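You operate a simulated robot arm through the tools that you are given. There is no shell and no other tool. Be economical: measure what you need, move in short steps, check, and stop when the job is done.

The job below is to be done with a simulated robot arm. You get a single attempt, and the scene is never put back.

## Task
Fit white filter element 10 in pot 2 and pump the pot FULL.
Fine: lock it and shut its drain before you pump; leave the black pot lever alone.

Only the result counts: the job must be done as asked and must still hold three seconds after the hand-in. Knocking over, shifting, dropping, spilling or breaking anything else fails it.

## Robot
A 7-joint arm with a two-finger parallel gripper, fixed in place. Base frame: the origin is at the foot of the arm, x ahead of it, y to its left, z up; the work surface is at about z = 784. Units: mm, rad, N and s.
With the tool pointing down near the work surface it reaches from about 220 to 680 mm from the base axis. Its first joint turns from -1.152 to 1.152 rad. Payload 2.4 kg.
The TCP is the grasp point between the finger pads, 30 mm short of the fingertips. In the tool frame z runs along the fingers and y along their closing line. Largest opening 94 mm; finger width 28, thickness 10; the body of the gripper, 50 by 96 mm, starts 55 mm behind the TCP.
Orientation is told as [roll, pitch, yaw] about the base's x, y, z axes, in that order, counted from this pose: with the fingers straight down and closing along the base's y, the tool's x points along the base's -x, its y along +y and its z along -z.

## Interface
- The arm moves only by the tool step_arm. Its argument "moves" is a list of rows, each a list of 7 numbers: the shift along the base's x, y, z in units of 20 mm (1.0 is 20 mm), then the turn, a rotation vector about the base's x, y, z in units of 6 degrees (1.0 is 6 degrees), then the gripper command, from -1 (fully open) to 1 (shut), values between in proportion. In form: [[dx, dy, dz, ax, ay, az, fingers], ...]. A call has 1 to 12 rows; each row shifts and turns the commanded pose from where the row before left it. A call with a number of a shift or a turn outside -1 to 1 is refused whole. A row lasts 0.2 s, in which the tool goes at most 50 mm and 0.15 rad; a call with a longer step from one row to the next is refused whole, and so is a gripper value outside its range. Where a pose cannot be reached the arm comes as near as it can. A force on the tool above 40 N (or 10 N above the force at the start of the call, whichever is more), or a blocked arm, ends the call early, and 0.2 s more pass. The fingers move at their own pace (about 153 mm/s each) and stop on an object; they squeeze with about 24 N. The grip force told is the motor's: it shows also when the fingers shut on nothing. Time passes only in rows, and 0.2 s behind the last, so rows that do not move let the fingers close. The reply holds the time, the measured pose of the TCP, the force on the tool along the base axes, the opening and the grip force, in the units named above and with some noise.
- Cameras (640 x 400 px; columns grow to the right, rows downward): "scene" is fixed at [38.5, 478.1, 1436.7]; the picture's right is [-0.73, -0.68, 0.00], its down [-0.43, 0.46, -0.78] and it looks along [0.53, -0.57, -0.63] (base axes); focal length 339 px, centre (320, 200). "wrist" rides on the gripper at [-37, 0, -58] in the tool frame; the picture's right is [0.00, -1.00, 0.00], its down [0.97, 0.00, -0.24] and it looks along [0.24, 0.00, 0.97] (tool axes); focal length 218 px, centre (320, 200). There is no depth. A picture from a camera that has moved, and an enlarged one, comes with that camera's place and axes in the base frame and with its lens.
- capture(camera): a new picture of that camera. It takes no simulated time.
- zoom(camera, box): a new picture of the part [left, top, right, bottom] of that camera's present view, enlarged. It takes no simulated time.
- sign_off(): hands the job in; it is judged then, once.

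Go step by step. Nothing tells you positions but the pictures and the camera data: compare them with the known pose of the tool, close in by small moves and look again before you grip or let go. The budget is 120 turns and 64 pictures, counting those below and the enlarged ones. Unless the task says otherwise, let go and move clear before handing in, and close with one line.

The tools are called after ">>>" as a command line: name --pt "numbers of a row" for each row, then --argument value for the rest, lists and objects as JSON in quotes. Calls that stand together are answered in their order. step_arm: Moves the arm, as the interface text tells. Its arguments: {"type":"object","properties":{"moves":{"type":"array","items":{"type":"array","items":{"type":"number"}}}},"required":["moves"]} The other tools are called the same way: capture (camera) takes a picture; zoom (camera, box) takes an enlarged picture of a part of a camera's view; sign_off () hands the job in.

At the start:

```text
time: 0.0
ee_pos: [464.2, 93.7, 1194.7]
orientation: [-0.001, 0.002, 0.001]
force: [-1.0, 0.2, -0.5]
gripper_width: 93.9
grip_force: 0.1
```

scene: 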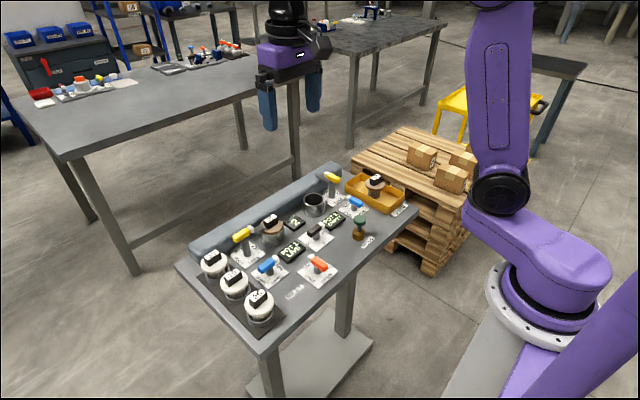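
wrist: 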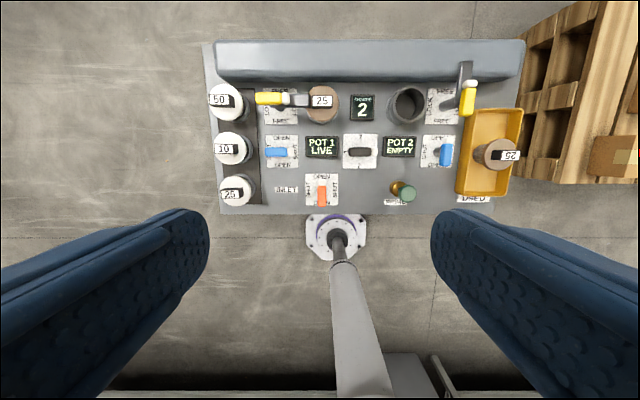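

I see a panel with three white filters on the left, pots 1 and 2, levers and a green plunger. I'll zoom in to read the labels.

>>> zoom --camera "wrist" --box '[200, 30, 370, 220]'

>>> zoom --camera "wrist" --box '[340, 30, 530, 220]'

>>> zoom --camera "scene" --box '[290, 160, 430, 260]'

>>> zoom --camera "scene" --box '[180, 200, 350, 330]'

```text
2.11 times, centred on (285, 125) of wrist
camera zoom: at [501.4, 94.1, 1251.8], right [0.0, -1.0, 0.0], down [-0.97, 0.0, 0.24], along [-0.24, 0.0, -0.97], focal length 460 px, centre (394, 358)
```

zoom: 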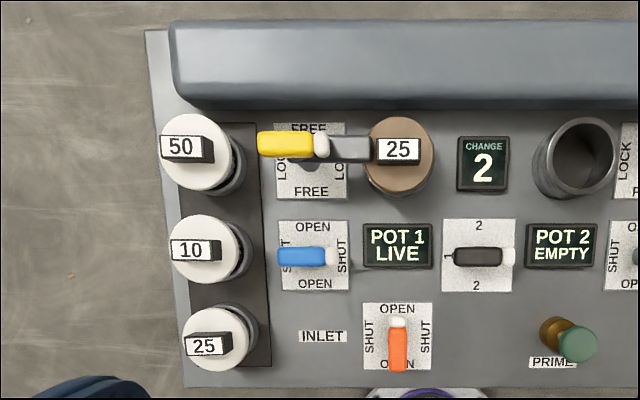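

```text
2.11 times, centred on (435, 125) of wrist
camera zoom: at [501.4, 94.1, 1251.8], right [0.0, -1.0, 0.0], down [-0.97, 0.0, 0.24], along [-0.24, 0.0, -0.97], focal length 460 px, centre (78, 358)
```

zoom: 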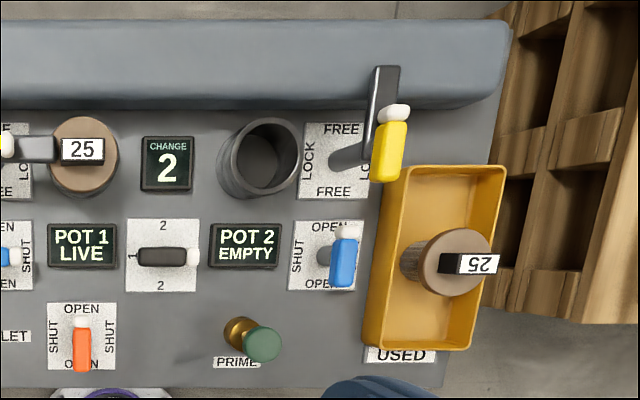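

```text
4.00 times, centred on (360, 210) of scene
camera zoom: at [38.5, 478.1, 1436.7], right [-0.73, -0.68, 0.0], down [-0.43, 0.46, -0.78], along [0.53, -0.57, -0.63], focal length 1356 px, centre (160, 160)
```

zoom: 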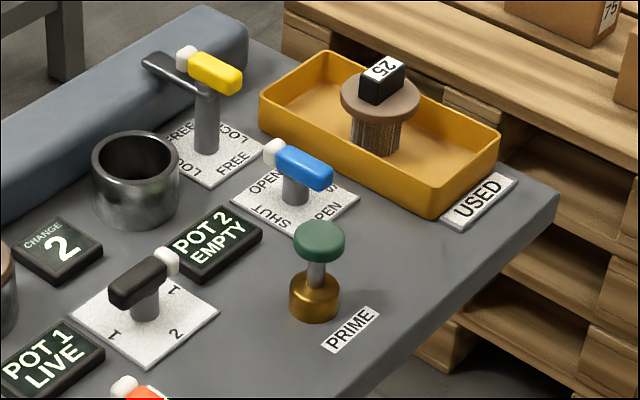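

```text
3.08 times, centred on (265, 265) of scene
camera zoom: at [38.5, 478.1, 1436.7], right [-0.73, -0.68, 0.0], down [-0.43, 0.46, -0.78], along [0.53, -0.57, -0.63], focal length 1043 px, centre (489, 0)
```

zoom: 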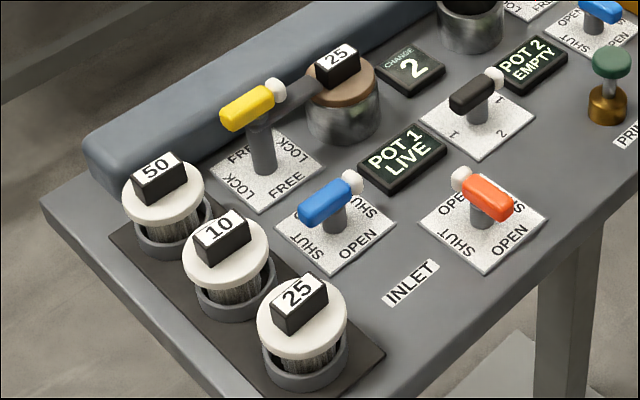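

Filter 10 is the middle one in the rack, with its knob top at about (497, 264, 847). Pot 2 is at about (577, -73), and its lock and drain levers are both free/open. I'll move above filter 10 and look again.

>>> step_arm --pt "0.15 0.85 -1 0 0 0 -1" --pt "0.15 0.85 -1 0 0 0 -1" --pt "0.15 0.85 -1 0 0 0 -1" --pt "0.15 0.85 -1 0 0 0 -1" --pt "0.15 0.85 -1 0 0 0 -1" --pt "0.15 0.85 -1 0 0 0 -1" --pt "0.15 0.85 -1 0 0 0 -1" --pt "0.15 0.85 -1 0 0 0 -1" --pt "0.15 0.85 -1 0 0 0 -1" --pt "0.15 0.85 -1 0 0 0 -1" --pt "0 0 -1 0 0 0 -1" --pt "0 0 -1 0 0 0 -1"

>>> capture --camera "wrist"

>>> zoom --camera "scene" --box '[180, 200, 350, 330]'

```text
time: 2.6
ee_pos: [495.5, 264.6, 953.4]
orientation: [-0.001, 0.001, -0.001]
force: [-1.0, -0.2, 0.3]
gripper_width: 94.0
grip_force: 0.1
```

```text
57 pictures are left
camera wrist: at [531.7, 264.6, 1011.5], right [0.0, -1.0, 0.0], down [-0.97, 0.0, 0.24], along [-0.24, 0.0, -0.97], focal length 218 px, centre (320, 200)
```

wrist: 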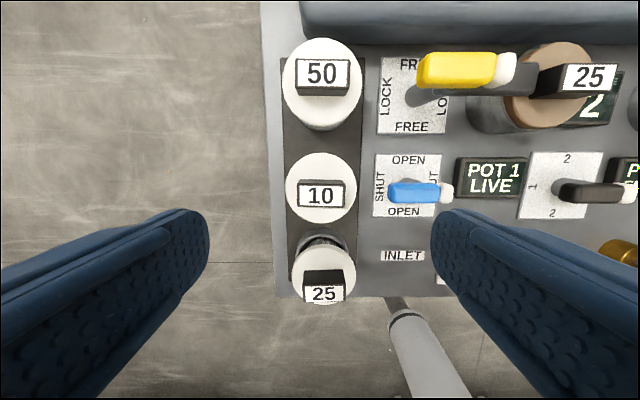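

```text
3.08 times, centred on (265, 265) of scene
camera zoom: at [38.5, 478.1, 1436.7], right [-0.73, -0.68, 0.0], down [-0.43, 0.46, -0.78], along [0.53, -0.57, -0.63], focal length 1043 px, centre (489, 0)
```

zoom: 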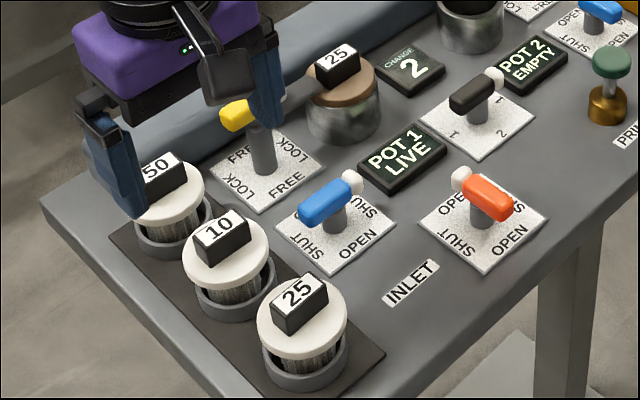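

Knob 10 is centred at about (494, 264.6), 36 mm wide along y, and its disk top is near z 829. I'll narrow the fingers and come down to just above the disk.

>>> step_arm --pt "0 0 -1 0 0 0 -0.2" --pt "-0.05 0 -1 0 0 0 -0.2" --pt "0 0 -1 0 0 0 -0.2" --pt "0 0 -0.8 0 0 0 -0.2" --pt "0 0 -0.5 0 0 0 -0.2"

>>> capture --camera "wrist"

>>> zoom --camera "scene" --box '[180, 220, 300, 320]'

```text
time: 3.8
ee_pos: [493.5, 263.5, 868.3]
orientation: [0.0, 0.0, 0.0]
force: [0.2, 0.2, 0.7]
gripper_width: 56.4
grip_force: 0.0
```

```text
55 pictures are left
camera wrist: at [530.7, 264.1, 925.6], right [0.0, -1.0, 0.0], down [-0.97, 0.0, 0.24], along [-0.24, 0.0, -0.97], focal length 218 px, centre (320, 200)
```

wrist: 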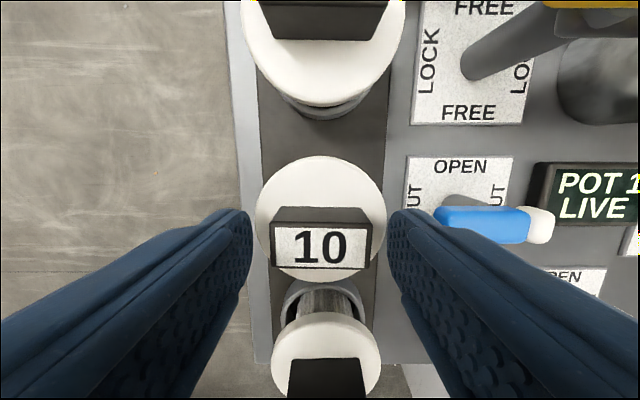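

```text
4.00 times, centred on (240, 270) of scene
camera zoom: at [38.5, 478.1, 1436.7], right [-0.73, -0.68, 0.0], down [-0.43, 0.46, -0.78], along [0.53, -0.57, -0.63], focal length 1356 px, centre (640, -80)
```

zoom: 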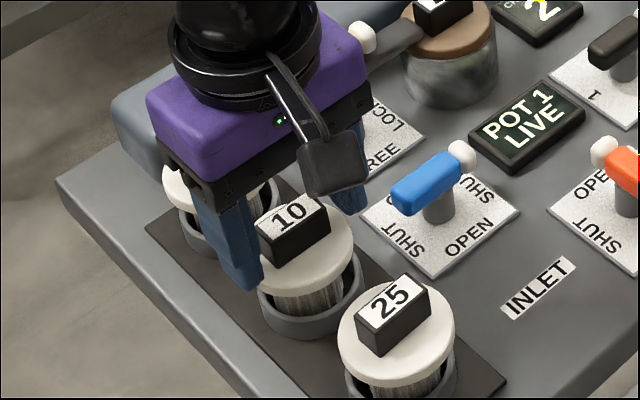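

The fingers straddle the knob and are well centred. I'll lower 5 mm, grip, and check.

>>> step_arm --pt "0 0 -0.27 0 0 0 -0.2" --pt "0 0 0 0 0 0 0.3" --pt "0 0 0 0 0 0 1" --pt "0 0 0 0 0 0 1"

>>> capture --camera "wrist"

```text
time: 4.8
ee_pos: [494.6, 264.9, 863.6]
orientation: [0.006, -0.005, 0.0]
force: [2.8, 1.7, 24.8]
gripper_width: 35.3
grip_force: 24.3
```

```text
53 pictures are left
camera wrist: at [531.2, 264.9, 921.9], right [0.0, -1.0, 0.0], down [-0.97, 0.0, 0.24], along [-0.24, 0.0, -0.97], focal length 218 px, centre (320, 200)
```

wrist: 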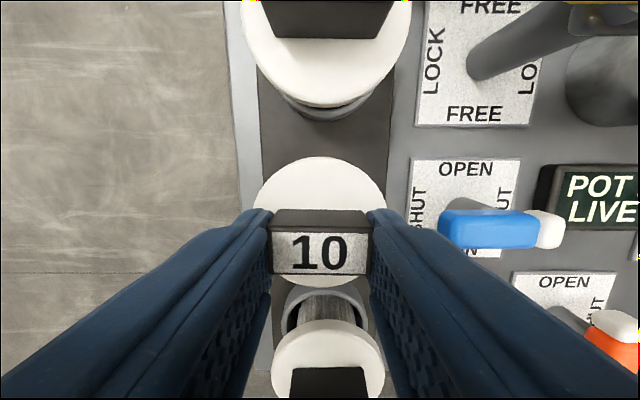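

The knob is gripped (35.3 mm), with the fingertips just resting on the disk at about z 833.5. I'll lift straight up.

>>> step_arm --pt "0 0 0.3 0 0 0 1" --pt "0 0 0.7 0 0 0 1" --pt "0 0 0.8 0 0 0 1" --pt "0 0 1 0 0 0 1" --pt "0 0 1 0 0 0 1" --pt "0 0 1 0 0 0 1" --pt "0 0 1 0 0 0 1"

>>> capture --camera "scene"

```text
time: 6.4
ee_pos: [493.2, 264.9, 978.2]
orientation: [0.002, -0.001, 0.0]
force: [0.2, -0.1, -1.5]
gripper_width: 35.2
grip_force: 24.2
```

```text
52 pictures are left
```

scene: 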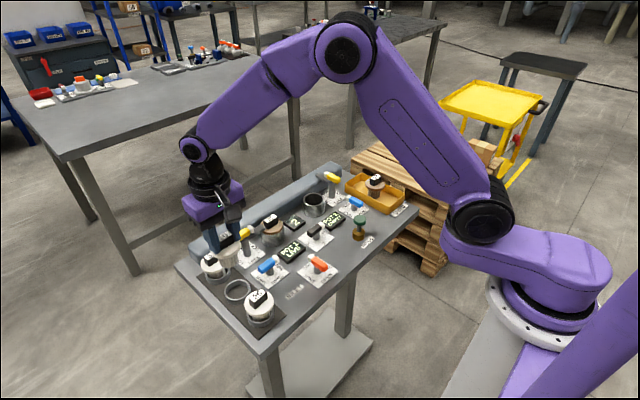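

The element is out of the rack. I'll go up a little more and carry it towards pot 2.

>>> step_arm --pt "0 0 1 0 0 0 1" --pt "0 0 1 0 0 0 1" --pt "0 -0.5 0 0 0 0 1" --pt "0.2 -1 0 0 0 0 1" --pt "0.2 -1 0 0 0 0 1" --pt "0.2 -1 0 0 0 0 1" --pt "0.2 -1 0 0 0 0 1" --pt "0.2 -1 0 0 0 0 1" --pt "0.2 -1 0 0 0 0 1" --pt "0.2 -1 0 0 0 0 1" --pt "0.2 -1 0 0 0 0 1" --pt "0.2 -0.5 0 0 0 0 1"

>>> step_arm --pt "0.2 -0.5 0 0 0 0 1" --pt "0.3 -1 0 0 0 0 1" --pt "0.3 -1 0 0 0 0 1" --pt "0.3 -1 0 0 0 0 1" --pt "0.3 -1 0 0 0 0 1" --pt "0.3 -1 0 0 0 0 1" --pt "0.2 -0.5 0 0 0 0 1" --pt "0 0 0 0 0 0 1"

>>> capture --camera "wrist"

>>> zoom --camera "scene" --box '[240, 120, 400, 240]'

```text
time: 9.0
ee_pos: [529.7, 83.7, 1017.1]
orientation: [0.0, 0.001, 0.0]
force: [1.0, -0.3, -0.8]
gripper_width: 35.1
grip_force: 23.6
```

```text
time: 10.8
ee_pos: [567.4, -35.8, 1018.0]
orientation: [0.0, 0.0, 0.0]
force: [0.2, -0.2, -1.4]
gripper_width: 35.1
grip_force: 24.2
```

```text
51 pictures are left
camera wrist: at [604.7, -36.0, 1076.7], right [0.0, -1.0, 0.0], down [-0.97, 0.0, 0.24], along [-0.24, 0.0, -0.97], focal length 218 px, centre (320, 200)
```

wrist: 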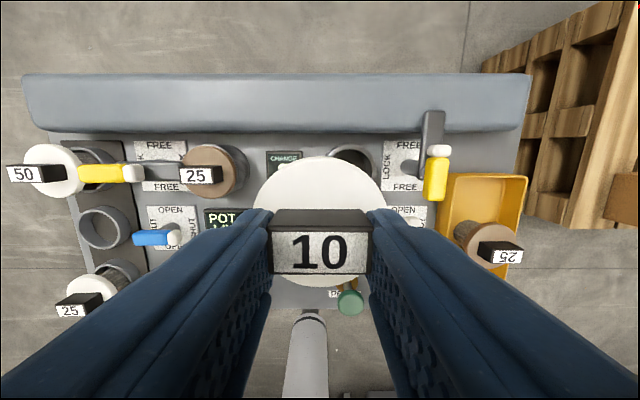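

```text
3.33 times, centred on (320, 180) of scene
camera zoom: at [38.5, 478.1, 1436.7], right [-0.73, -0.68, 0.0], down [-0.43, 0.46, -0.78], along [0.53, -0.57, -0.63], focal length 1130 px, centre (320, 267)
```

zoom: 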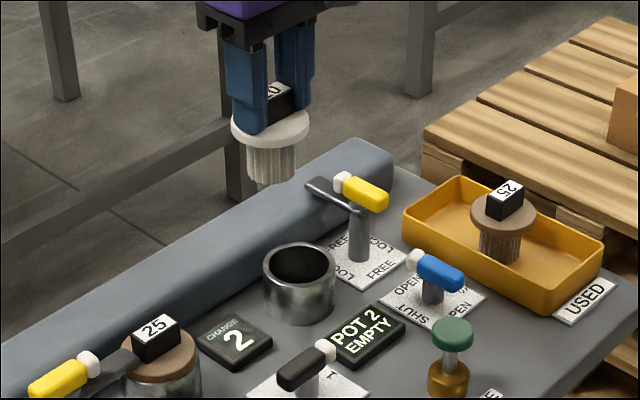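

I need an unobstructed fix on pot 2, so I'll back off in +y to see it in the wrist view.

>>> step_arm --pt "0 1 -0.5 0 0 0 1" --pt "0 1 -0.5 0 0 0 1" --pt "0 1 0 0 0 0 1" --pt "0 1 0 0 0 0 1" --pt "0 0.5 0 0 0 0 1" --pt "0 0 0 0 0 0 1"

>>> zoom --camera "wrist" --box '[360, 80, 520, 180]'

>>> capture --camera "wrist"

```text
time: 12.2
ee_pos: [567.9, 53.6, 998.2]
orientation: [0.002, 0.0, 0.0]
force: [-0.2, 0.1, -0.2]
gripper_width: 35.3
grip_force: 24.0
```

```text
4.00 times, centred on (440, 130) of wrist
camera zoom: at [604.5, 54.3, 1056.9], right [0.0, -1.0, 0.0], down [-0.97, 0.0, 0.24], along [-0.24, 0.0, -0.97], focal length 873 px, centre (-160, 480)
```

zoom: 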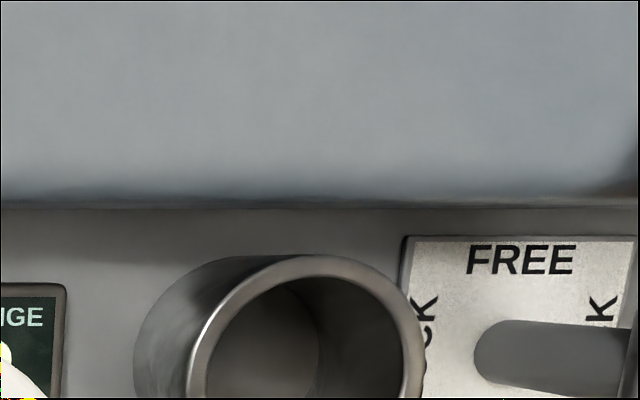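

```text
48 pictures are left
camera wrist: at [604.5, 54.3, 1056.9], right [0.0, -1.0, 0.0], down [-0.97, 0.0, 0.24], along [-0.24, 0.0, -0.97], focal length 218 px, centre (320, 200)
```

wrist: 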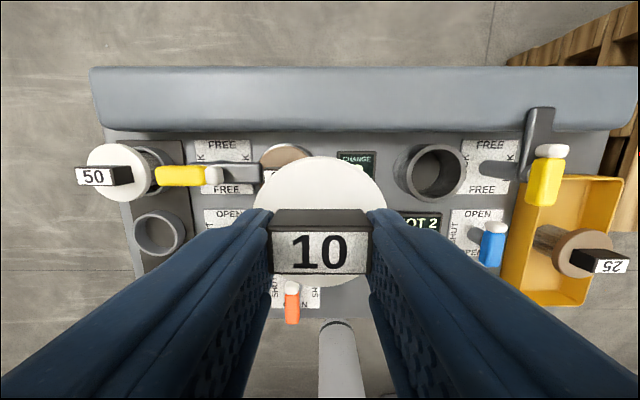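

>>> zoom --camera "wrist" --box '[380, 120, 540, 220]'

```text
4.00 times, centred on (460, 170) of wrist
camera zoom: at [604.5, 54.3, 1056.9], right [0.0, -1.0, 0.0], down [-0.97, 0.0, 0.24], along [-0.24, 0.0, -0.97], focal length 873 px, centre (-240, 320)
```

zoom: 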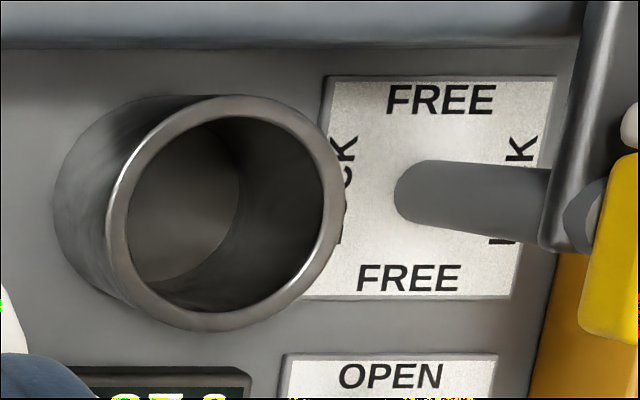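

Pot 2's centre works out at about (575.5, -71.5), with the rim near z 820. I'll move over it, come down until the element is just above the rim, and check from both cameras.

>>> step_arm --pt "0.06 -1 0 0 0 0 1" --pt "0.06 -1 0 0 0 0 1" --pt "0.06 -1 0 0 0 0 1" --pt "0.06 -1 0 0 0 0 1" --pt "0.06 -1 0 0 0 0 1" --pt "0.08 -1 0 0 0 0 1" --pt "0 -0.26 0 0 0 0 1" --pt "0 0 -1 0 0 0 1" --pt "0 0 -1 0 0 0 1" --pt "0 0 -0.8 0 0 0 1" --pt "0 0 -0.7 0 0 0 1" --pt "0 0 0 0 0 0 1"

>>> capture --camera "wrist"

>>> zoom --camera "scene" --box '[270, 150, 370, 230]'

```text
time: 14.8
ee_pos: [574.7, -70.0, 929.1]
orientation: [-0.001, 0.0, 0.001]
force: [-0.2, 0.7, -0.3]
gripper_width: 34.9
grip_force: 23.9
```

```text
46 pictures are left
camera wrist: at [611.7, -70.5, 986.2], right [0.0, -1.0, 0.0], down [-0.97, 0.0, 0.24], along [-0.24, 0.0, -0.97], focal length 218 px, centre (320, 200)
```

wrist: 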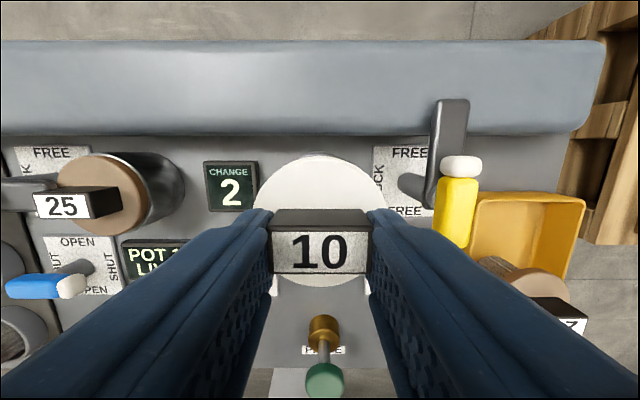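

```text
5.00 times, centred on (320, 190) of scene
camera zoom: at [38.5, 478.1, 1436.7], right [-0.73, -0.68, 0.0], down [-0.43, 0.46, -0.78], along [0.53, -0.57, -0.63], focal length 1695 px, centre (320, 250)
```

zoom: 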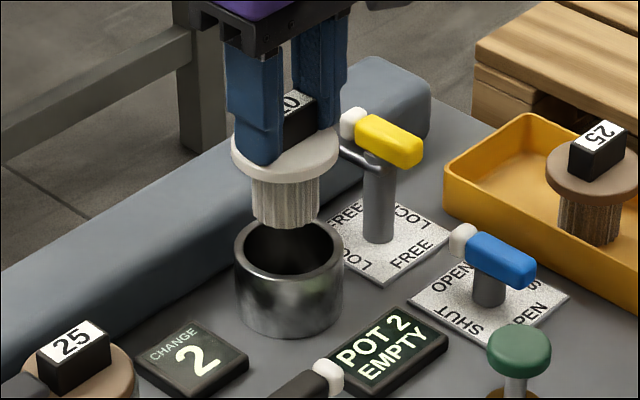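

The element (about 37 mm wide) is well aligned with the bore (about 52 mm), needing only about a 1 mm shift. I'll lower it into the pot.

>>> step_arm --pt "-0.04 -0.04 -0.5 0 0 0 1" --pt "0 0 -0.5 0 0 0 1" --pt "0 0 -0.5 0 0 0 1" --pt "0 0 -0.5 0 0 0 1" --pt "0 0 -0.5 0 0 0 1" --pt "0 0 -0.25 0 0 0 1" --pt "0 0 0 0 0 0 1"

>>> zoom --camera "scene" --box '[270, 150, 370, 230]'

```text
time: 16.4
ee_pos: [574.6, -72.2, 874.0]
orientation: [0.0, -0.002, 0.0]
force: [-0.2, 0.6, -0.7]
gripper_width: 35.4
grip_force: 24.2
```

```text
5.00 times, centred on (320, 190) of scene
camera zoom: at [38.5, 478.1, 1436.7], right [-0.73, -0.68, 0.0], down [-0.43, 0.46, -0.78], along [0.53, -0.57, -0.63], focal length 1695 px, centre (320, 250)
```

zoom: 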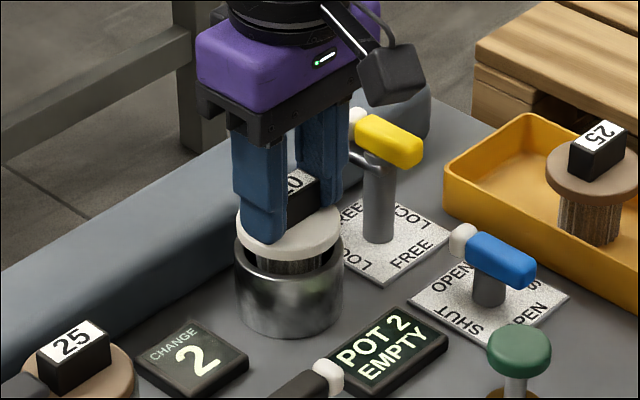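

The element is entering the pot cleanly. I'll continue down until it seats.

>>> step_arm --pt "0 0 -0.3 0 0 0 1" --pt "0 0 -0.2 0 0 0 1" --pt "0 0 -0.2 0 0 0 1" --pt "0 0 -0.15 0 0 0 1" --pt "0 0 -0.15 0 0 0 1" --pt "0 0 -0.15 0 0 0 1"

>>> zoom --camera "scene" --box '[270, 150, 370, 230]'

```text
time: 17.3
ee_pos: [575.0, -73.1, 862.1]
orientation: [0.002, -0.003, 0.0]
force: [0.4, -0.3, 4.8]
gripper_width: 35.1
grip_force: 24.1
stopped in row 4: the force on the tool passed its limit (the readings are from after the stop); the commanded pose is now the measured one
```

```text
5.00 times, centred on (320, 190) of scene
camera zoom: at [38.4, 478.1, 1436.7], right [-0.73, -0.68, 0.0], down [-0.43, 0.46, -0.78], along [0.53, -0.57, -0.63], focal length 1695 px, centre (320, 250)
```

zoom: 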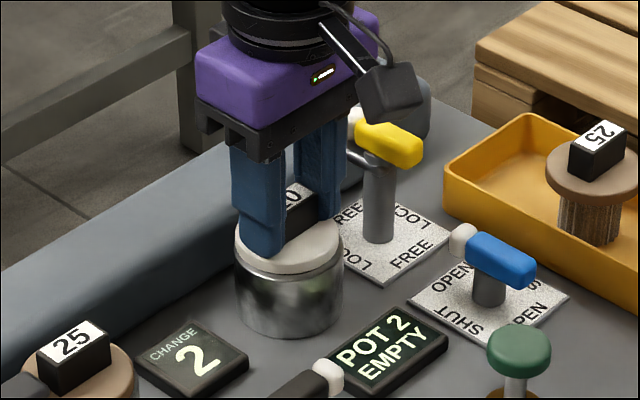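

The element is seated on the rim. I'll release it, rise, and look at the result and at lever 2.

>>> step_arm --pt "0 0 0 0 0 0 0.1" --pt "0 0 0 0 0 0 -0.2" --pt "0 0 0.3 0 0 0 -0.2" --pt "0 0 0.8 0 0 0 -0.2" --pt "0 0 1 0 0 0 -0.2" --pt "0 0 1 0 0 0 -0.2" --pt "0 0 1 0 0 0 -0.2" --pt "0 -1 1 0 0 0 -0.2" --pt "-0.5 -1 1 0 0 0 -0.2" --pt "-0.5 -1 0.5 0 0 0 -0.2" --pt "-0.5 -0.5 0 0 0 0 -0.2" --pt "0 0 0 0 0 0 -0.2"

>>> capture --camera "wrist"

>>> zoom --camera "scene" --box '[290, 150, 390, 230]'

```text
time: 19.9
ee_pos: [544.2, -143.1, 995.2]
orientation: [0.002, 0.002, 0.001]
force: [-0.3, 0.2, 0.0]
gripper_width: 56.5
grip_force: 0.0
```

```text
42 pictures are left
camera wrist: at [581.4, -142.1, 1052.4], right [0.0, -1.0, 0.0], down [-0.97, 0.0, 0.24], along [-0.24, 0.0, -0.97], focal length 218 px, centre (320, 200)
```

wrist: 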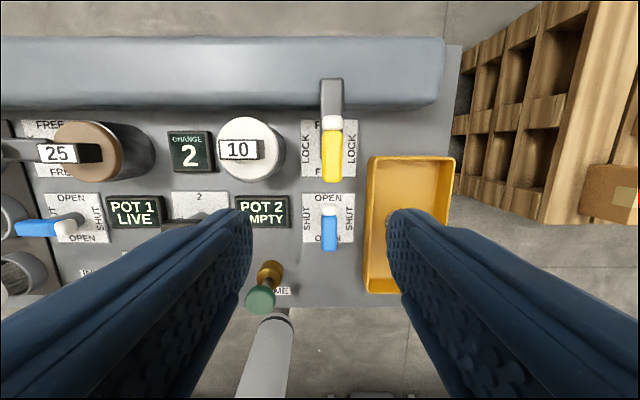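

```text
5.00 times, centred on (340, 190) of scene
camera zoom: at [38.5, 478.1, 1436.7], right [-0.73, -0.68, 0.0], down [-0.43, 0.46, -0.78], along [0.53, -0.57, -0.63], focal length 1695 px, centre (220, 250)
```

zoom: 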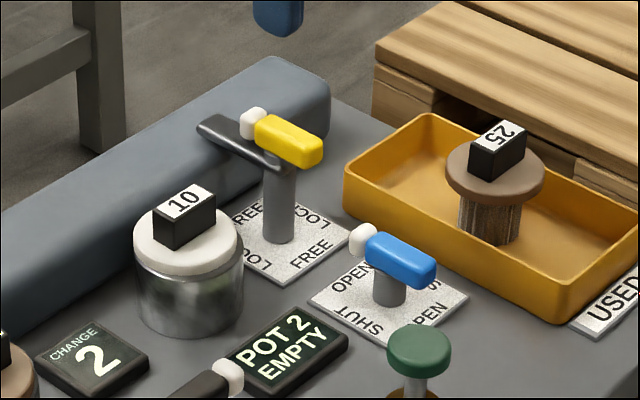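

Element 10 is seated. The lock lever pivot is at about (579, -153), with its yellow handle near (571, -152, 858) pointing to -x. I'll come down around the handle with the fingers part open.

>>> step_arm --pt "0.3 -0.1 -1 0 0 0 0.1" --pt "0.3 -0.1 -1 0 0 0 0.1" --pt "0.3 -0.1 -1 0 0 0 0.1" --pt "0.3 -0.1 -1 0 0 0 0.1" --pt "0.2 -0.1 -0.7 0 0 0 0.1" --pt "0 0 0 0 0 0 0.1"

>>> capture --camera "wrist"

>>> zoom --camera "scene" --box '[290, 150, 390, 230]'

```text
time: 21.3
ee_pos: [573.2, -152.3, 901.1]
orientation: [0.0, -0.003, 0.001]
force: [-0.9, 0.7, 0.5]
gripper_width: 42.2
grip_force: 0.0
```

```text
40 pictures are left
camera wrist: at [609.7, -152.2, 958.5], right [0.0, -1.0, 0.0], down [-0.97, 0.0, 0.24], along [-0.24, 0.0, -0.97], focal length 218 px, centre (320, 200)
```

wrist: 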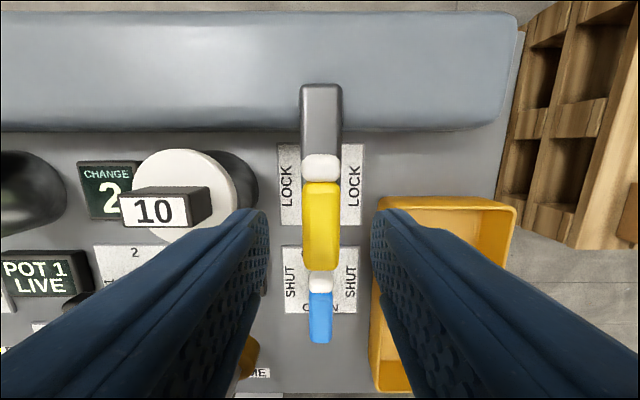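

```text
5.00 times, centred on (340, 190) of scene
camera zoom: at [38.5, 478.1, 1436.7], right [-0.73, -0.68, 0.0], down [-0.43, 0.46, -0.78], along [0.53, -0.57, -0.63], focal length 1695 px, centre (220, 250)
```

zoom: 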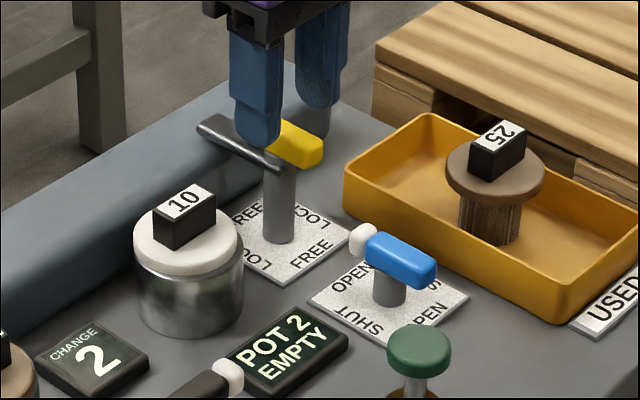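

The handle is centred between the fingers. I'll lower and grip it.

>>> step_arm --pt "0.05 0 -0.6 0 0 0 0.1" --pt "0 0 -0.55 0 0 0 0.1" --pt "0 0 0 0 0 0 0.6" --pt "0 0 0 0 0 0 1" --pt "0 0 0 0 0 0 1"

>>> capture --camera "wrist"

```text
time: 22.5
ee_pos: [573.5, -153.5, 877.6]
orientation: [-0.001, 0.0, -0.003]
force: [-2.0, -3.9, -0.7]
gripper_width: 19.5
grip_force: 45.2
```

```text
38 pictures are left
camera wrist: at [610.3, -152.8, 935.6], right [0.0, -1.0, 0.0], down [-0.97, 0.0, 0.24], along [-0.24, 0.0, -0.97], focal length 218 px, centre (320, 200)
```

wrist: 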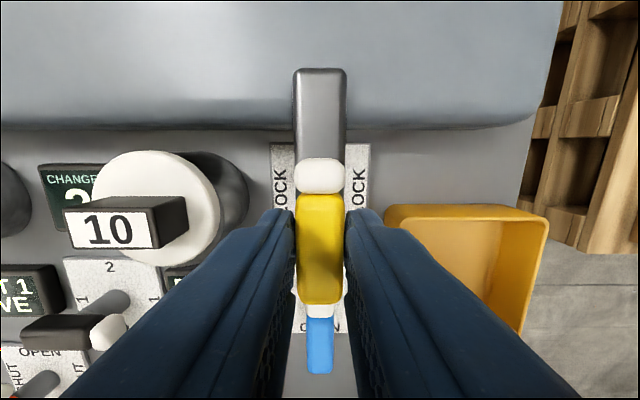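

The handle is gripped at 19.5 mm. I'll start turning it counter-clockwise about the pivot.

>>> step_arm --pt "0.007 -0.026 0 0 0 1 1" --pt "0.007 -0.026 0 0 0 1 1" --pt "0.007 -0.026 0 0 0 1 1" --pt "0.007 -0.026 0 0 0 1 1" --pt "0.007 -0.026 0 0 0 1 1"

>>> capture --camera "wrist"

```text
time: 23.7
ee_pos: [574.6, -154.9, 877.2]
orientation: [0.0, 0.0, 0.526]
force: [-4.5, -7.9, 6.8]
gripper_width: 19.5
grip_force: 45.1
```

```text
37 pictures are left
camera wrist: at [605.9, -136.6, 935.5], right [0.5, -0.86, 0.0], down [-0.84, -0.49, 0.24], along [-0.21, -0.12, -0.97], focal length 218 px, centre (320, 200)
```

wrist: 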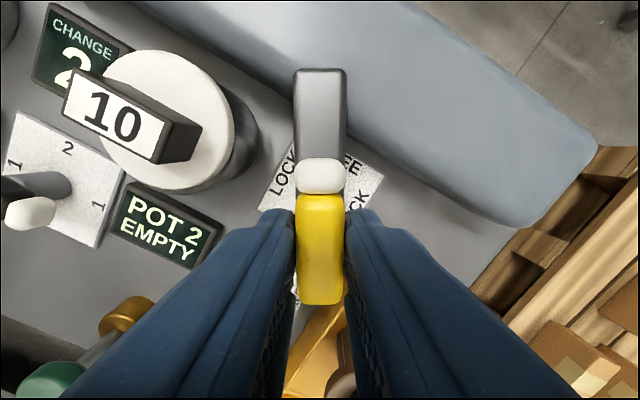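

The lever turns well. I'll continue to 90°.

>>> step_arm --pt "0.019 -0.025 0 0 0 1 1" --pt "0.019 -0.025 0 0 0 1 1" --pt "0.019 -0.025 0 0 0 1 1" --pt "0.019 -0.025 0 0 0 1 1" --pt "0.019 -0.025 0 0 0 1 1" --pt "0.026 -0.007 0 0 0 1 1" --pt "0.026 -0.007 0 0 0 1 1" --pt "0.026 -0.007 0 0 0 1 1" --pt "0.026 -0.007 0 0 0 1 1" --pt "0.026 -0.007 0 0 0 1 1"

>>> capture --camera "wrist"

>>> zoom --camera "scene" --box '[290, 150, 390, 230]'

```text
time: 25.9
ee_pos: [577.2, -158.4, 877.9]
orientation: [0.001, -0.001, 1.571]
force: [-17.6, -3.7, 14.5]
gripper_width: 19.4
grip_force: 44.9
```

```text
36 pictures are left
camera wrist: at [578.1, -120.6, 935.5], right [1.0, 0.0, 0.0], down [0.0, -0.97, 0.24], along [0.0, -0.24, -0.97], focal length 218 px, centre (320, 200)
```

wrist: 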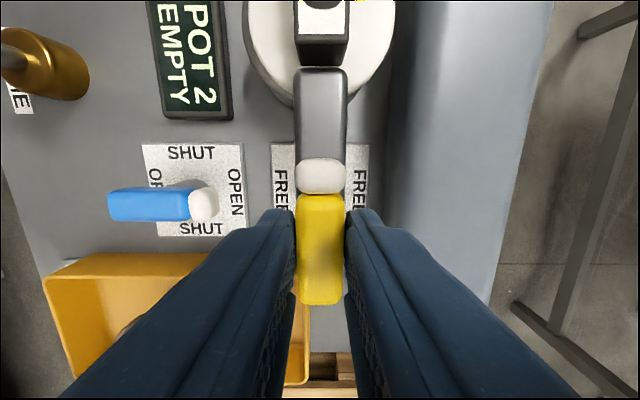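

```text
5.00 times, centred on (340, 190) of scene
camera zoom: at [37.8, 478.1, 1436.7], right [-0.73, -0.68, 0.0], down [-0.43, 0.46, -0.78], along [0.53, -0.57, -0.63], focal length 1695 px, centre (220, 250)
```

zoom: 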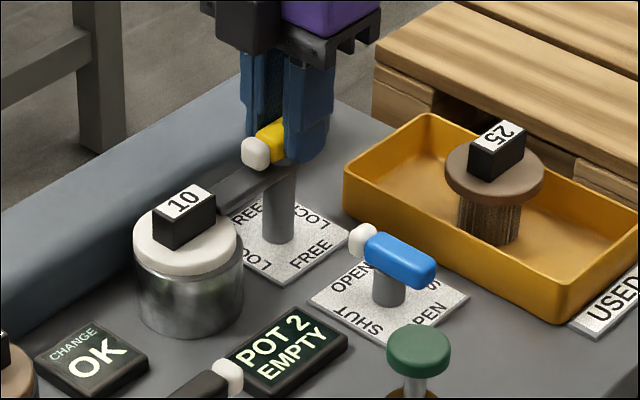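

The panel now reads CHANGE OK, so the pot is locked. I'll release, rise, turn the wrist back and move above the blue drain lever, whose pivot is at about (489, -151).

>>> step_arm --pt "0 0 0 0 0 0 0.5" --pt "0 0 0 0 0 0 0.1" --pt "0 0 0.5 0 0 0 0.1" --pt "0 0 1 0 0 0 0.1" --pt "0 0 1 0 0 -1 0.1" --pt "-0.5 0 1 0 0 -1 0.1" --pt "-0.5 0 0 0 0 -1 0.1" --pt "-0.5 0 0 0 0 -1 0.1" --pt "-0.5 0 0 0 0 -1 0.1" --pt "-0.5 0 0 0 0 -1 0.1" --pt "-0.5 0 0 0 0 -1 0.1" --pt "-0.5 0 0 0 0 -1 0.1"

>>> step_arm --pt "-0.5 0.1 0 0 0 -1 0.1" --pt "-0.5 0.1 0 0 0 -1 0.1" --pt "-0.4 0.1 0 0 0 -1 0.1" --pt "-0.2 0.05 -0.5 0 0 -1 0.1" --pt "0 0 -1 0 0 -1 0.25" --pt "0 0 -1 0 0 -1 0.25" --pt "0 0 -0.5 0 0 -1 0.25" --pt "0 0 0 0 0 0 0.25"

>>> capture --camera "wrist"

>>> zoom --camera "scene" --box '[290, 150, 410, 250]'

```text
time: 28.5
ee_pos: [511.2, -156.9, 947.4]
orientation: [0.0, -0.002, 0.731]
force: [0.1, -0.5, 0.0]
gripper_width: 42.4
grip_force: 0.1
```

```text
time: 30.3
ee_pos: [476.7, -150.9, 888.2]
orientation: [-0.001, -0.002, -0.001]
force: [1.1, 0.4, 0.1]
gripper_width: 35.6
grip_force: 0.0
```

```text
34 pictures are left
camera wrist: at [514.3, -150.7, 945.7], right [0.0, -1.0, 0.0], down [-0.97, 0.0, 0.24], along [-0.24, 0.0, -0.97], focal length 218 px, centre (320, 200)
```

wrist: 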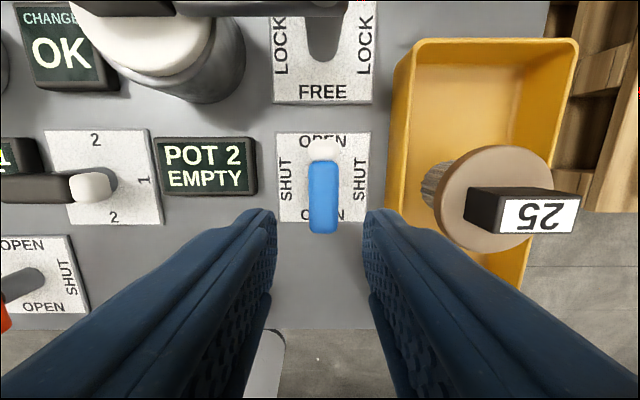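

```text
4.00 times, centred on (350, 200) of scene
camera zoom: at [38.5, 478.1, 1436.7], right [-0.73, -0.68, 0.0], down [-0.43, 0.46, -0.78], along [0.53, -0.57, -0.63], focal length 1356 px, centre (200, 200)
```

zoom: 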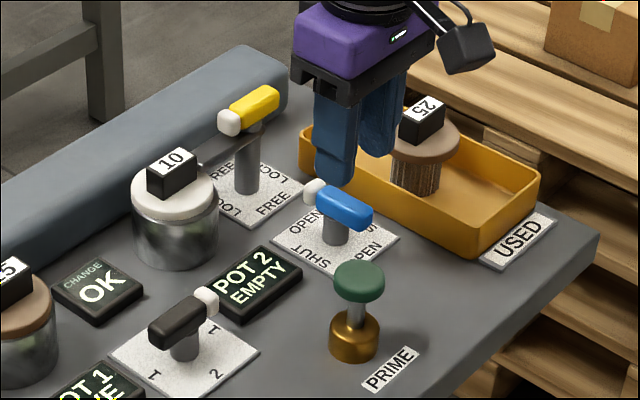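

The drain lever handle is centred at about (488, -152.5, 815). I'll shift slightly, come down around it and grip.

>>> step_arm --pt "0.3 -0.08 -0.5 0 0 0 0.25" --pt "0.2 0 -0.8 0 0 0 0.25" --pt "0 0 -0.6 0 0 0 0.25" --pt "0 0 -0.5 0 0 0 0.25" --pt "0 0 0 0 0 0 0.6" --pt "0 0 0 0 0 0 1" --pt "0 0 0 0 0 0 1"

>>> capture --camera "wrist"

>>> zoom --camera "scene" --box '[290, 150, 410, 250]'

```text
time: 31.9
ee_pos: [488.2, -154.0, 838.1]
orientation: [0.001, -0.002, -0.004]
force: [-0.5, -5.7, -2.8]
gripper_width: 17.5
grip_force: 45.4
```

```text
32 pictures are left
camera wrist: at [523.9, -152.8, 897.1], right [0.0, -1.0, 0.0], down [-0.97, 0.0, 0.24], along [-0.24, 0.0, -0.97], focal length 218 px, centre (320, 200)
```

wrist: 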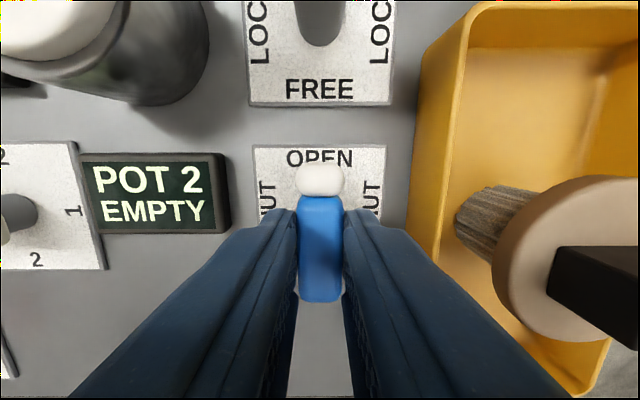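

```text
4.00 times, centred on (350, 200) of scene
camera zoom: at [38.5, 478.0, 1436.7], right [-0.73, -0.68, 0.0], down [-0.43, 0.46, -0.78], along [0.53, -0.57, -0.63], focal length 1356 px, centre (200, 200)
```

zoom: 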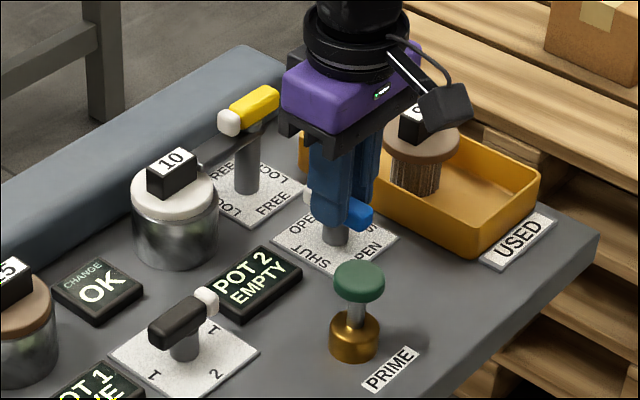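

The drain handle is gripped (17.5 mm). I'll turn it clockwise (handle towards +y, as on pot 1), which keeps the wrist hardware away from the used element.

>>> step_arm --pt "0.004 0.018 0 0 0 -1 1" --pt "0.004 0.018 0 0 0 -1 1" --pt "0.004 0.018 0 0 0 -1 1" --pt "0.004 0.018 0 0 0 -1 1" --pt "0.004 0.018 0 0 0 -1 1"

>>> zoom --camera "scene" --box '[290, 150, 410, 250]'

```text
time: 33.1
ee_pos: [486.9, -151.5, 839.2]
orientation: [0.0, -0.001, -0.527]
force: [4.5, -16.5, -15.4]
gripper_width: 18.1
grip_force: 44.8
```

```text
4.00 times, centred on (350, 200) of scene
camera zoom: at [38.8, 477.7, 1436.8], right [-0.73, -0.68, 0.0], down [-0.43, 0.46, -0.78], along [0.53, -0.57, -0.63], focal length 1356 px, centre (200, 200)
```

zoom: 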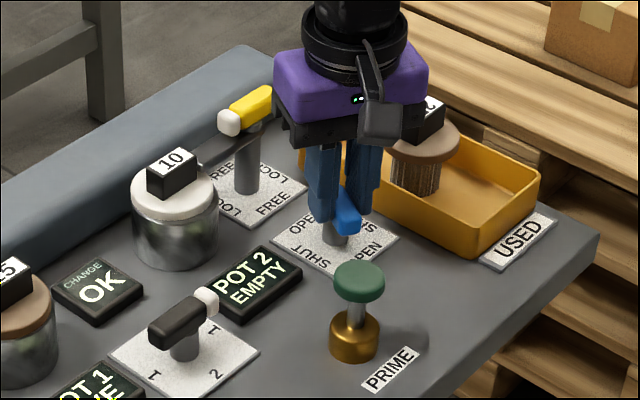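

The lever is turning. The sideways force says I'm slightly too far in +y, so I'll drop that shift and continue.

>>> step_arm --pt "0.01 -0.02 0 0 0 -1 1" --pt "0.01 -0.02 0 0 0 -1 1" --pt "0.01 0 0 0 0 -1 1" --pt "0.01 0 0 0 0 -1 1" --pt "0.01 0 0 0 0 -1 1"

```text
time: 34.3
ee_pos: [489.5, -150.8, 838.9]
orientation: [-0.002, -0.001, -1.048]
force: [1.3, -4.4, -12.1]
gripper_width: 17.8
grip_force: 44.8
```

>>> step_arm --pt "0.02 0 0 0 0 -1 1" --pt "0.02 0 0 0 0 -1 1" --pt "0.02 0 0 0 0 -1 1" --pt "0.02 0 0 0 0 -1 1" --pt "0.02 0 0 0 0 -1 1"

>>> zoom --camera "scene" --box '[290, 150, 410, 250]'

>>> capture --camera "wrist"

```text
time: 35.5
ee_pos: [490.0, -149.5, 838.4]
orientation: [-0.003, 0.002, -1.572]
force: [-1.8, 6.0, -7.8]
gripper_width: 17.9
grip_force: 45.0
```

```text
4.00 times, centred on (350, 200) of scene
camera zoom: at [38.6, 478.2, 1436.6], right [-0.73, -0.68, 0.0], down [-0.43, 0.46, -0.78], along [0.53, -0.57, -0.63], focal length 1356 px, centre (200, 200)
```

zoom: 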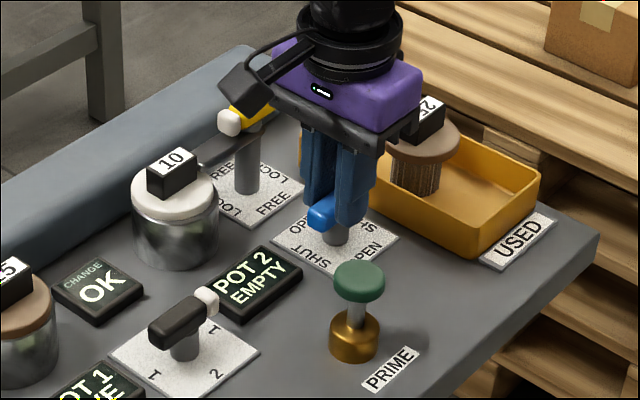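

```text
28 pictures are left
camera wrist: at [490.2, -186.9, 897.1], right [-1.0, 0.0, 0.0], down [0.0, 0.97, 0.24], along [0.0, 0.24, -0.97], focal length 218 px, centre (320, 200)
```

wrist: 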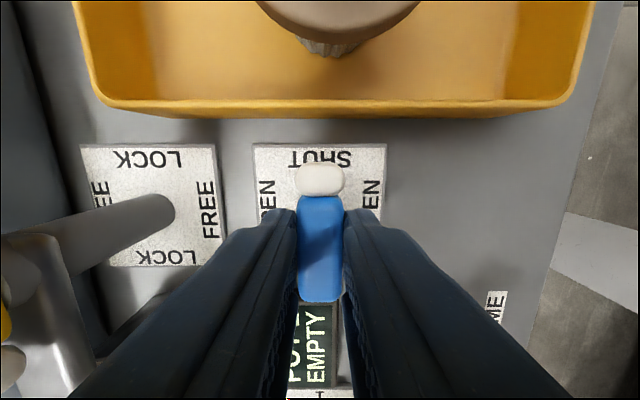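

The drain lever is at SHUT. I'll release, rise, turn the wrist back and move above the green plunger with the fingers shut.

>>> step_arm --pt "0 0 0 0 0 0 0.6" --pt "0 0 0 0 0 0 0.4" --pt "0 0 0.5 0 0 0 0.4" --pt "0 0 1 0 0 0 0.4" --pt "0 0 1 0 0 0 0.4" --pt "0 0 1 0 0 0 0.4" --pt "0 0 1 0 0 1 0.4" --pt "0 0 1 0 0 1 1" --pt "-0.5 0.5 0 0 0 1 1" --pt "-0.5 0.5 0 0 0 1 1" --pt "-0.5 0.5 0 0 0 1 1" --pt "-0.5 0.5 0 0 0 1 1"

>>> step_arm --pt "-0.5 0.5 0 0 0 1 1" --pt "-0.5 0.5 0 0 0 1 1" --pt "-0.5 0.5 0 0 0 1 1" --pt "-0.3 0.3 0 0 0 1 1" --pt "0 0 0 0 0 1 1" --pt "0 0 0 0 0 1 1" --pt "0 0 0 0 0 1 1" --pt "0 0 0 0 0 1 1" --pt "0 0 0 0 0 1 1" --pt "0 0 0 0 0 0 1"

>>> capture --camera "wrist"

>>> zoom --camera "scene" --box '[280, 150, 410, 260]'

```text
time: 38.1
ee_pos: [451.6, -110.2, 949.9]
orientation: [0.001, -0.004, -0.939]
force: [0.0, 1.0, 0.2]
gripper_width: 0.0
grip_force: 24.5
```

```text
time: 40.3
ee_pos: [413.6, -75.0, 948.8]
orientation: [0.001, -0.002, 0.002]
force: [-1.1, 0.3, 0.7]
gripper_width: 0.0
grip_force: 24.0
```

```text
27 pictures are left
camera wrist: at [451.2, -75.1, 1007.4], right [0.0, -1.0, 0.0], down [-0.97, 0.0, 0.24], along [-0.24, 0.0, -0.97], focal length 218 px, centre (320, 200)
```

wrist: 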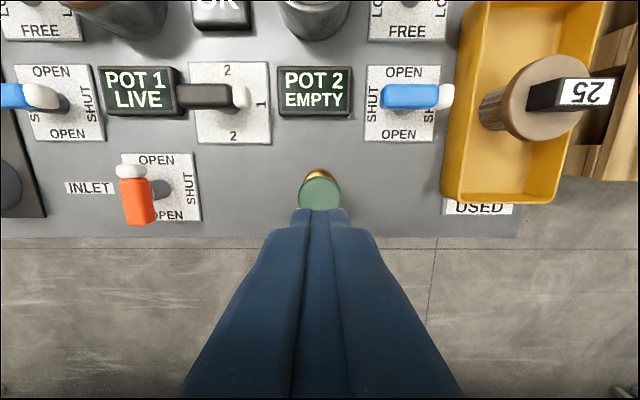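

```text
3.64 times, centred on (345, 205) of scene
camera zoom: at [38.5, 478.1, 1436.7], right [-0.73, -0.68, 0.0], down [-0.43, 0.46, -0.78], along [0.53, -0.57, -0.63], focal length 1232 px, centre (229, 182)
```

zoom: 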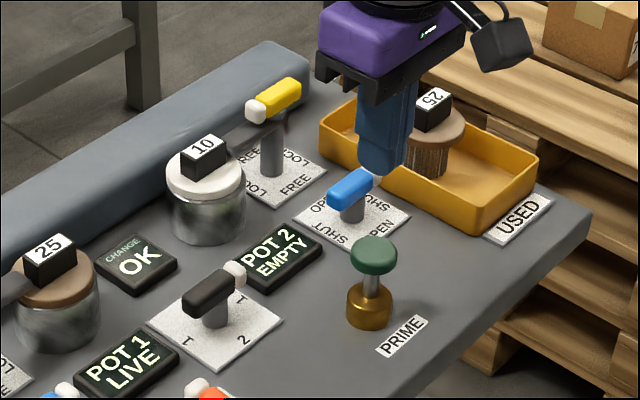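

The fingers are right above the plunger (415, -75, top about 842). I'll descend and make a first stroke carefully.

>>> step_arm --pt "0.1 0 -1 0 0 0 1" --pt "0 0 -1 0 0 0 1" --pt "0 0 -1 0 0 0 1" --pt "0 0 -0.5 0 0 0 1" --pt "0 0 -0.3 0 0 0 1" --pt "0 0 -0.3 0 0 0 1" --pt "0 0 -0.3 0 0 0 1"

>>> zoom --camera "scene" --box '[280, 150, 410, 260]'

```text
time: 41.9
ee_pos: [416.8, -75.8, 861.0]
orientation: [-0.002, -0.002, 0.0]
force: [-0.9, 1.9, 6.1]
gripper_width: 0.2
grip_force: 24.2
```

```text
3.64 times, centred on (345, 205) of scene
camera zoom: at [38.4, 478.2, 1436.6], right [-0.73, -0.68, 0.0], down [-0.43, 0.46, -0.78], along [0.53, -0.57, -0.63], focal length 1232 px, centre (229, 182)
```

zoom: 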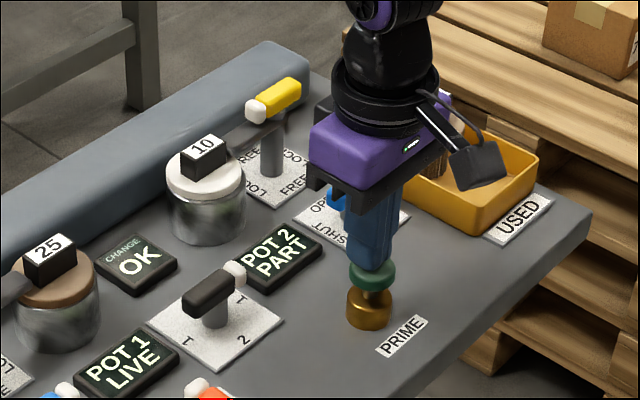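

Pot 2 now reads PART. I'll press further down in small steps.

>>> step_arm --pt "0 0 -0.2 0 0 0 1" --pt "0 0 -0.2 0 0 0 1"

>>> zoom --camera "scene" --box '[280, 150, 410, 260]'

```text
time: 42.4
ee_pos: [416.0, -74.7, 856.2]
orientation: [-0.001, -0.002, 0.0]
force: [-5.0, 2.0, 32.5]
gripper_width: 0.2
grip_force: 23.9
stopped in row 2: the force on the tool passed its limit (the readings are from after the stop); the commanded pose is now the measured one
```

```text
3.64 times, centred on (345, 205) of scene
camera zoom: at [37.9, 478.2, 1436.6], right [-0.73, -0.68, 0.0], down [-0.43, 0.46, -0.78], along [0.53, -0.57, -0.63], focal length 1232 px, centre (229, 182)
```

zoom: 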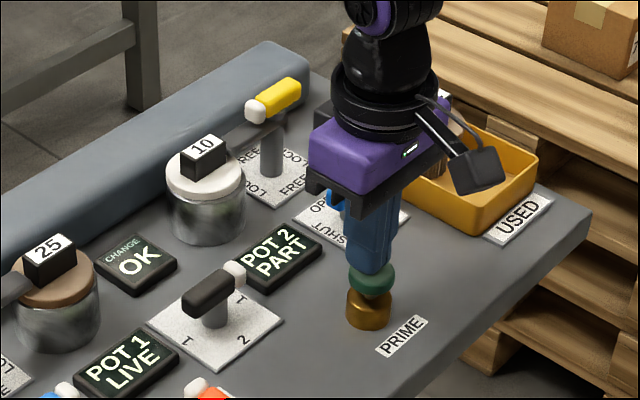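

That is the bottom of the stroke. I'll come up fully and make a second stroke.

>>> step_arm --pt "0 0 0.6 0 0 0 1" --pt "0 0 0.6 0 0 0 1" --pt "0 0 0 0 0 0 1" --pt "0 0 -0.5 0 0 0 1" --pt "0 0 -0.4 0 0 0 1" --pt "0 0 -0.2 0 0 0 1"

>>> zoom --camera "scene" --box '[280, 150, 410, 260]'

```text
time: 43.8
ee_pos: [417.7, -74.7, 860.4]
orientation: [-0.001, -0.003, 0.0]
force: [-0.3, -2.6, 8.4]
gripper_width: 0.0
grip_force: 24.3
```

```text
3.64 times, centred on (345, 205) of scene
camera zoom: at [38.4, 478.1, 1436.7], right [-0.73, -0.68, 0.0], down [-0.43, 0.46, -0.78], along [0.53, -0.57, -0.63], focal length 1232 px, centre (229, 182)
```

zoom: 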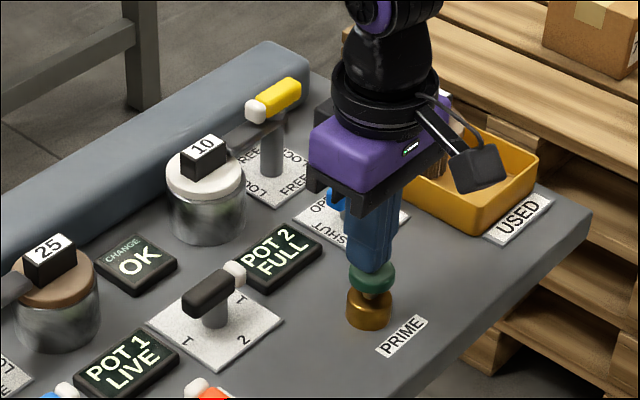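

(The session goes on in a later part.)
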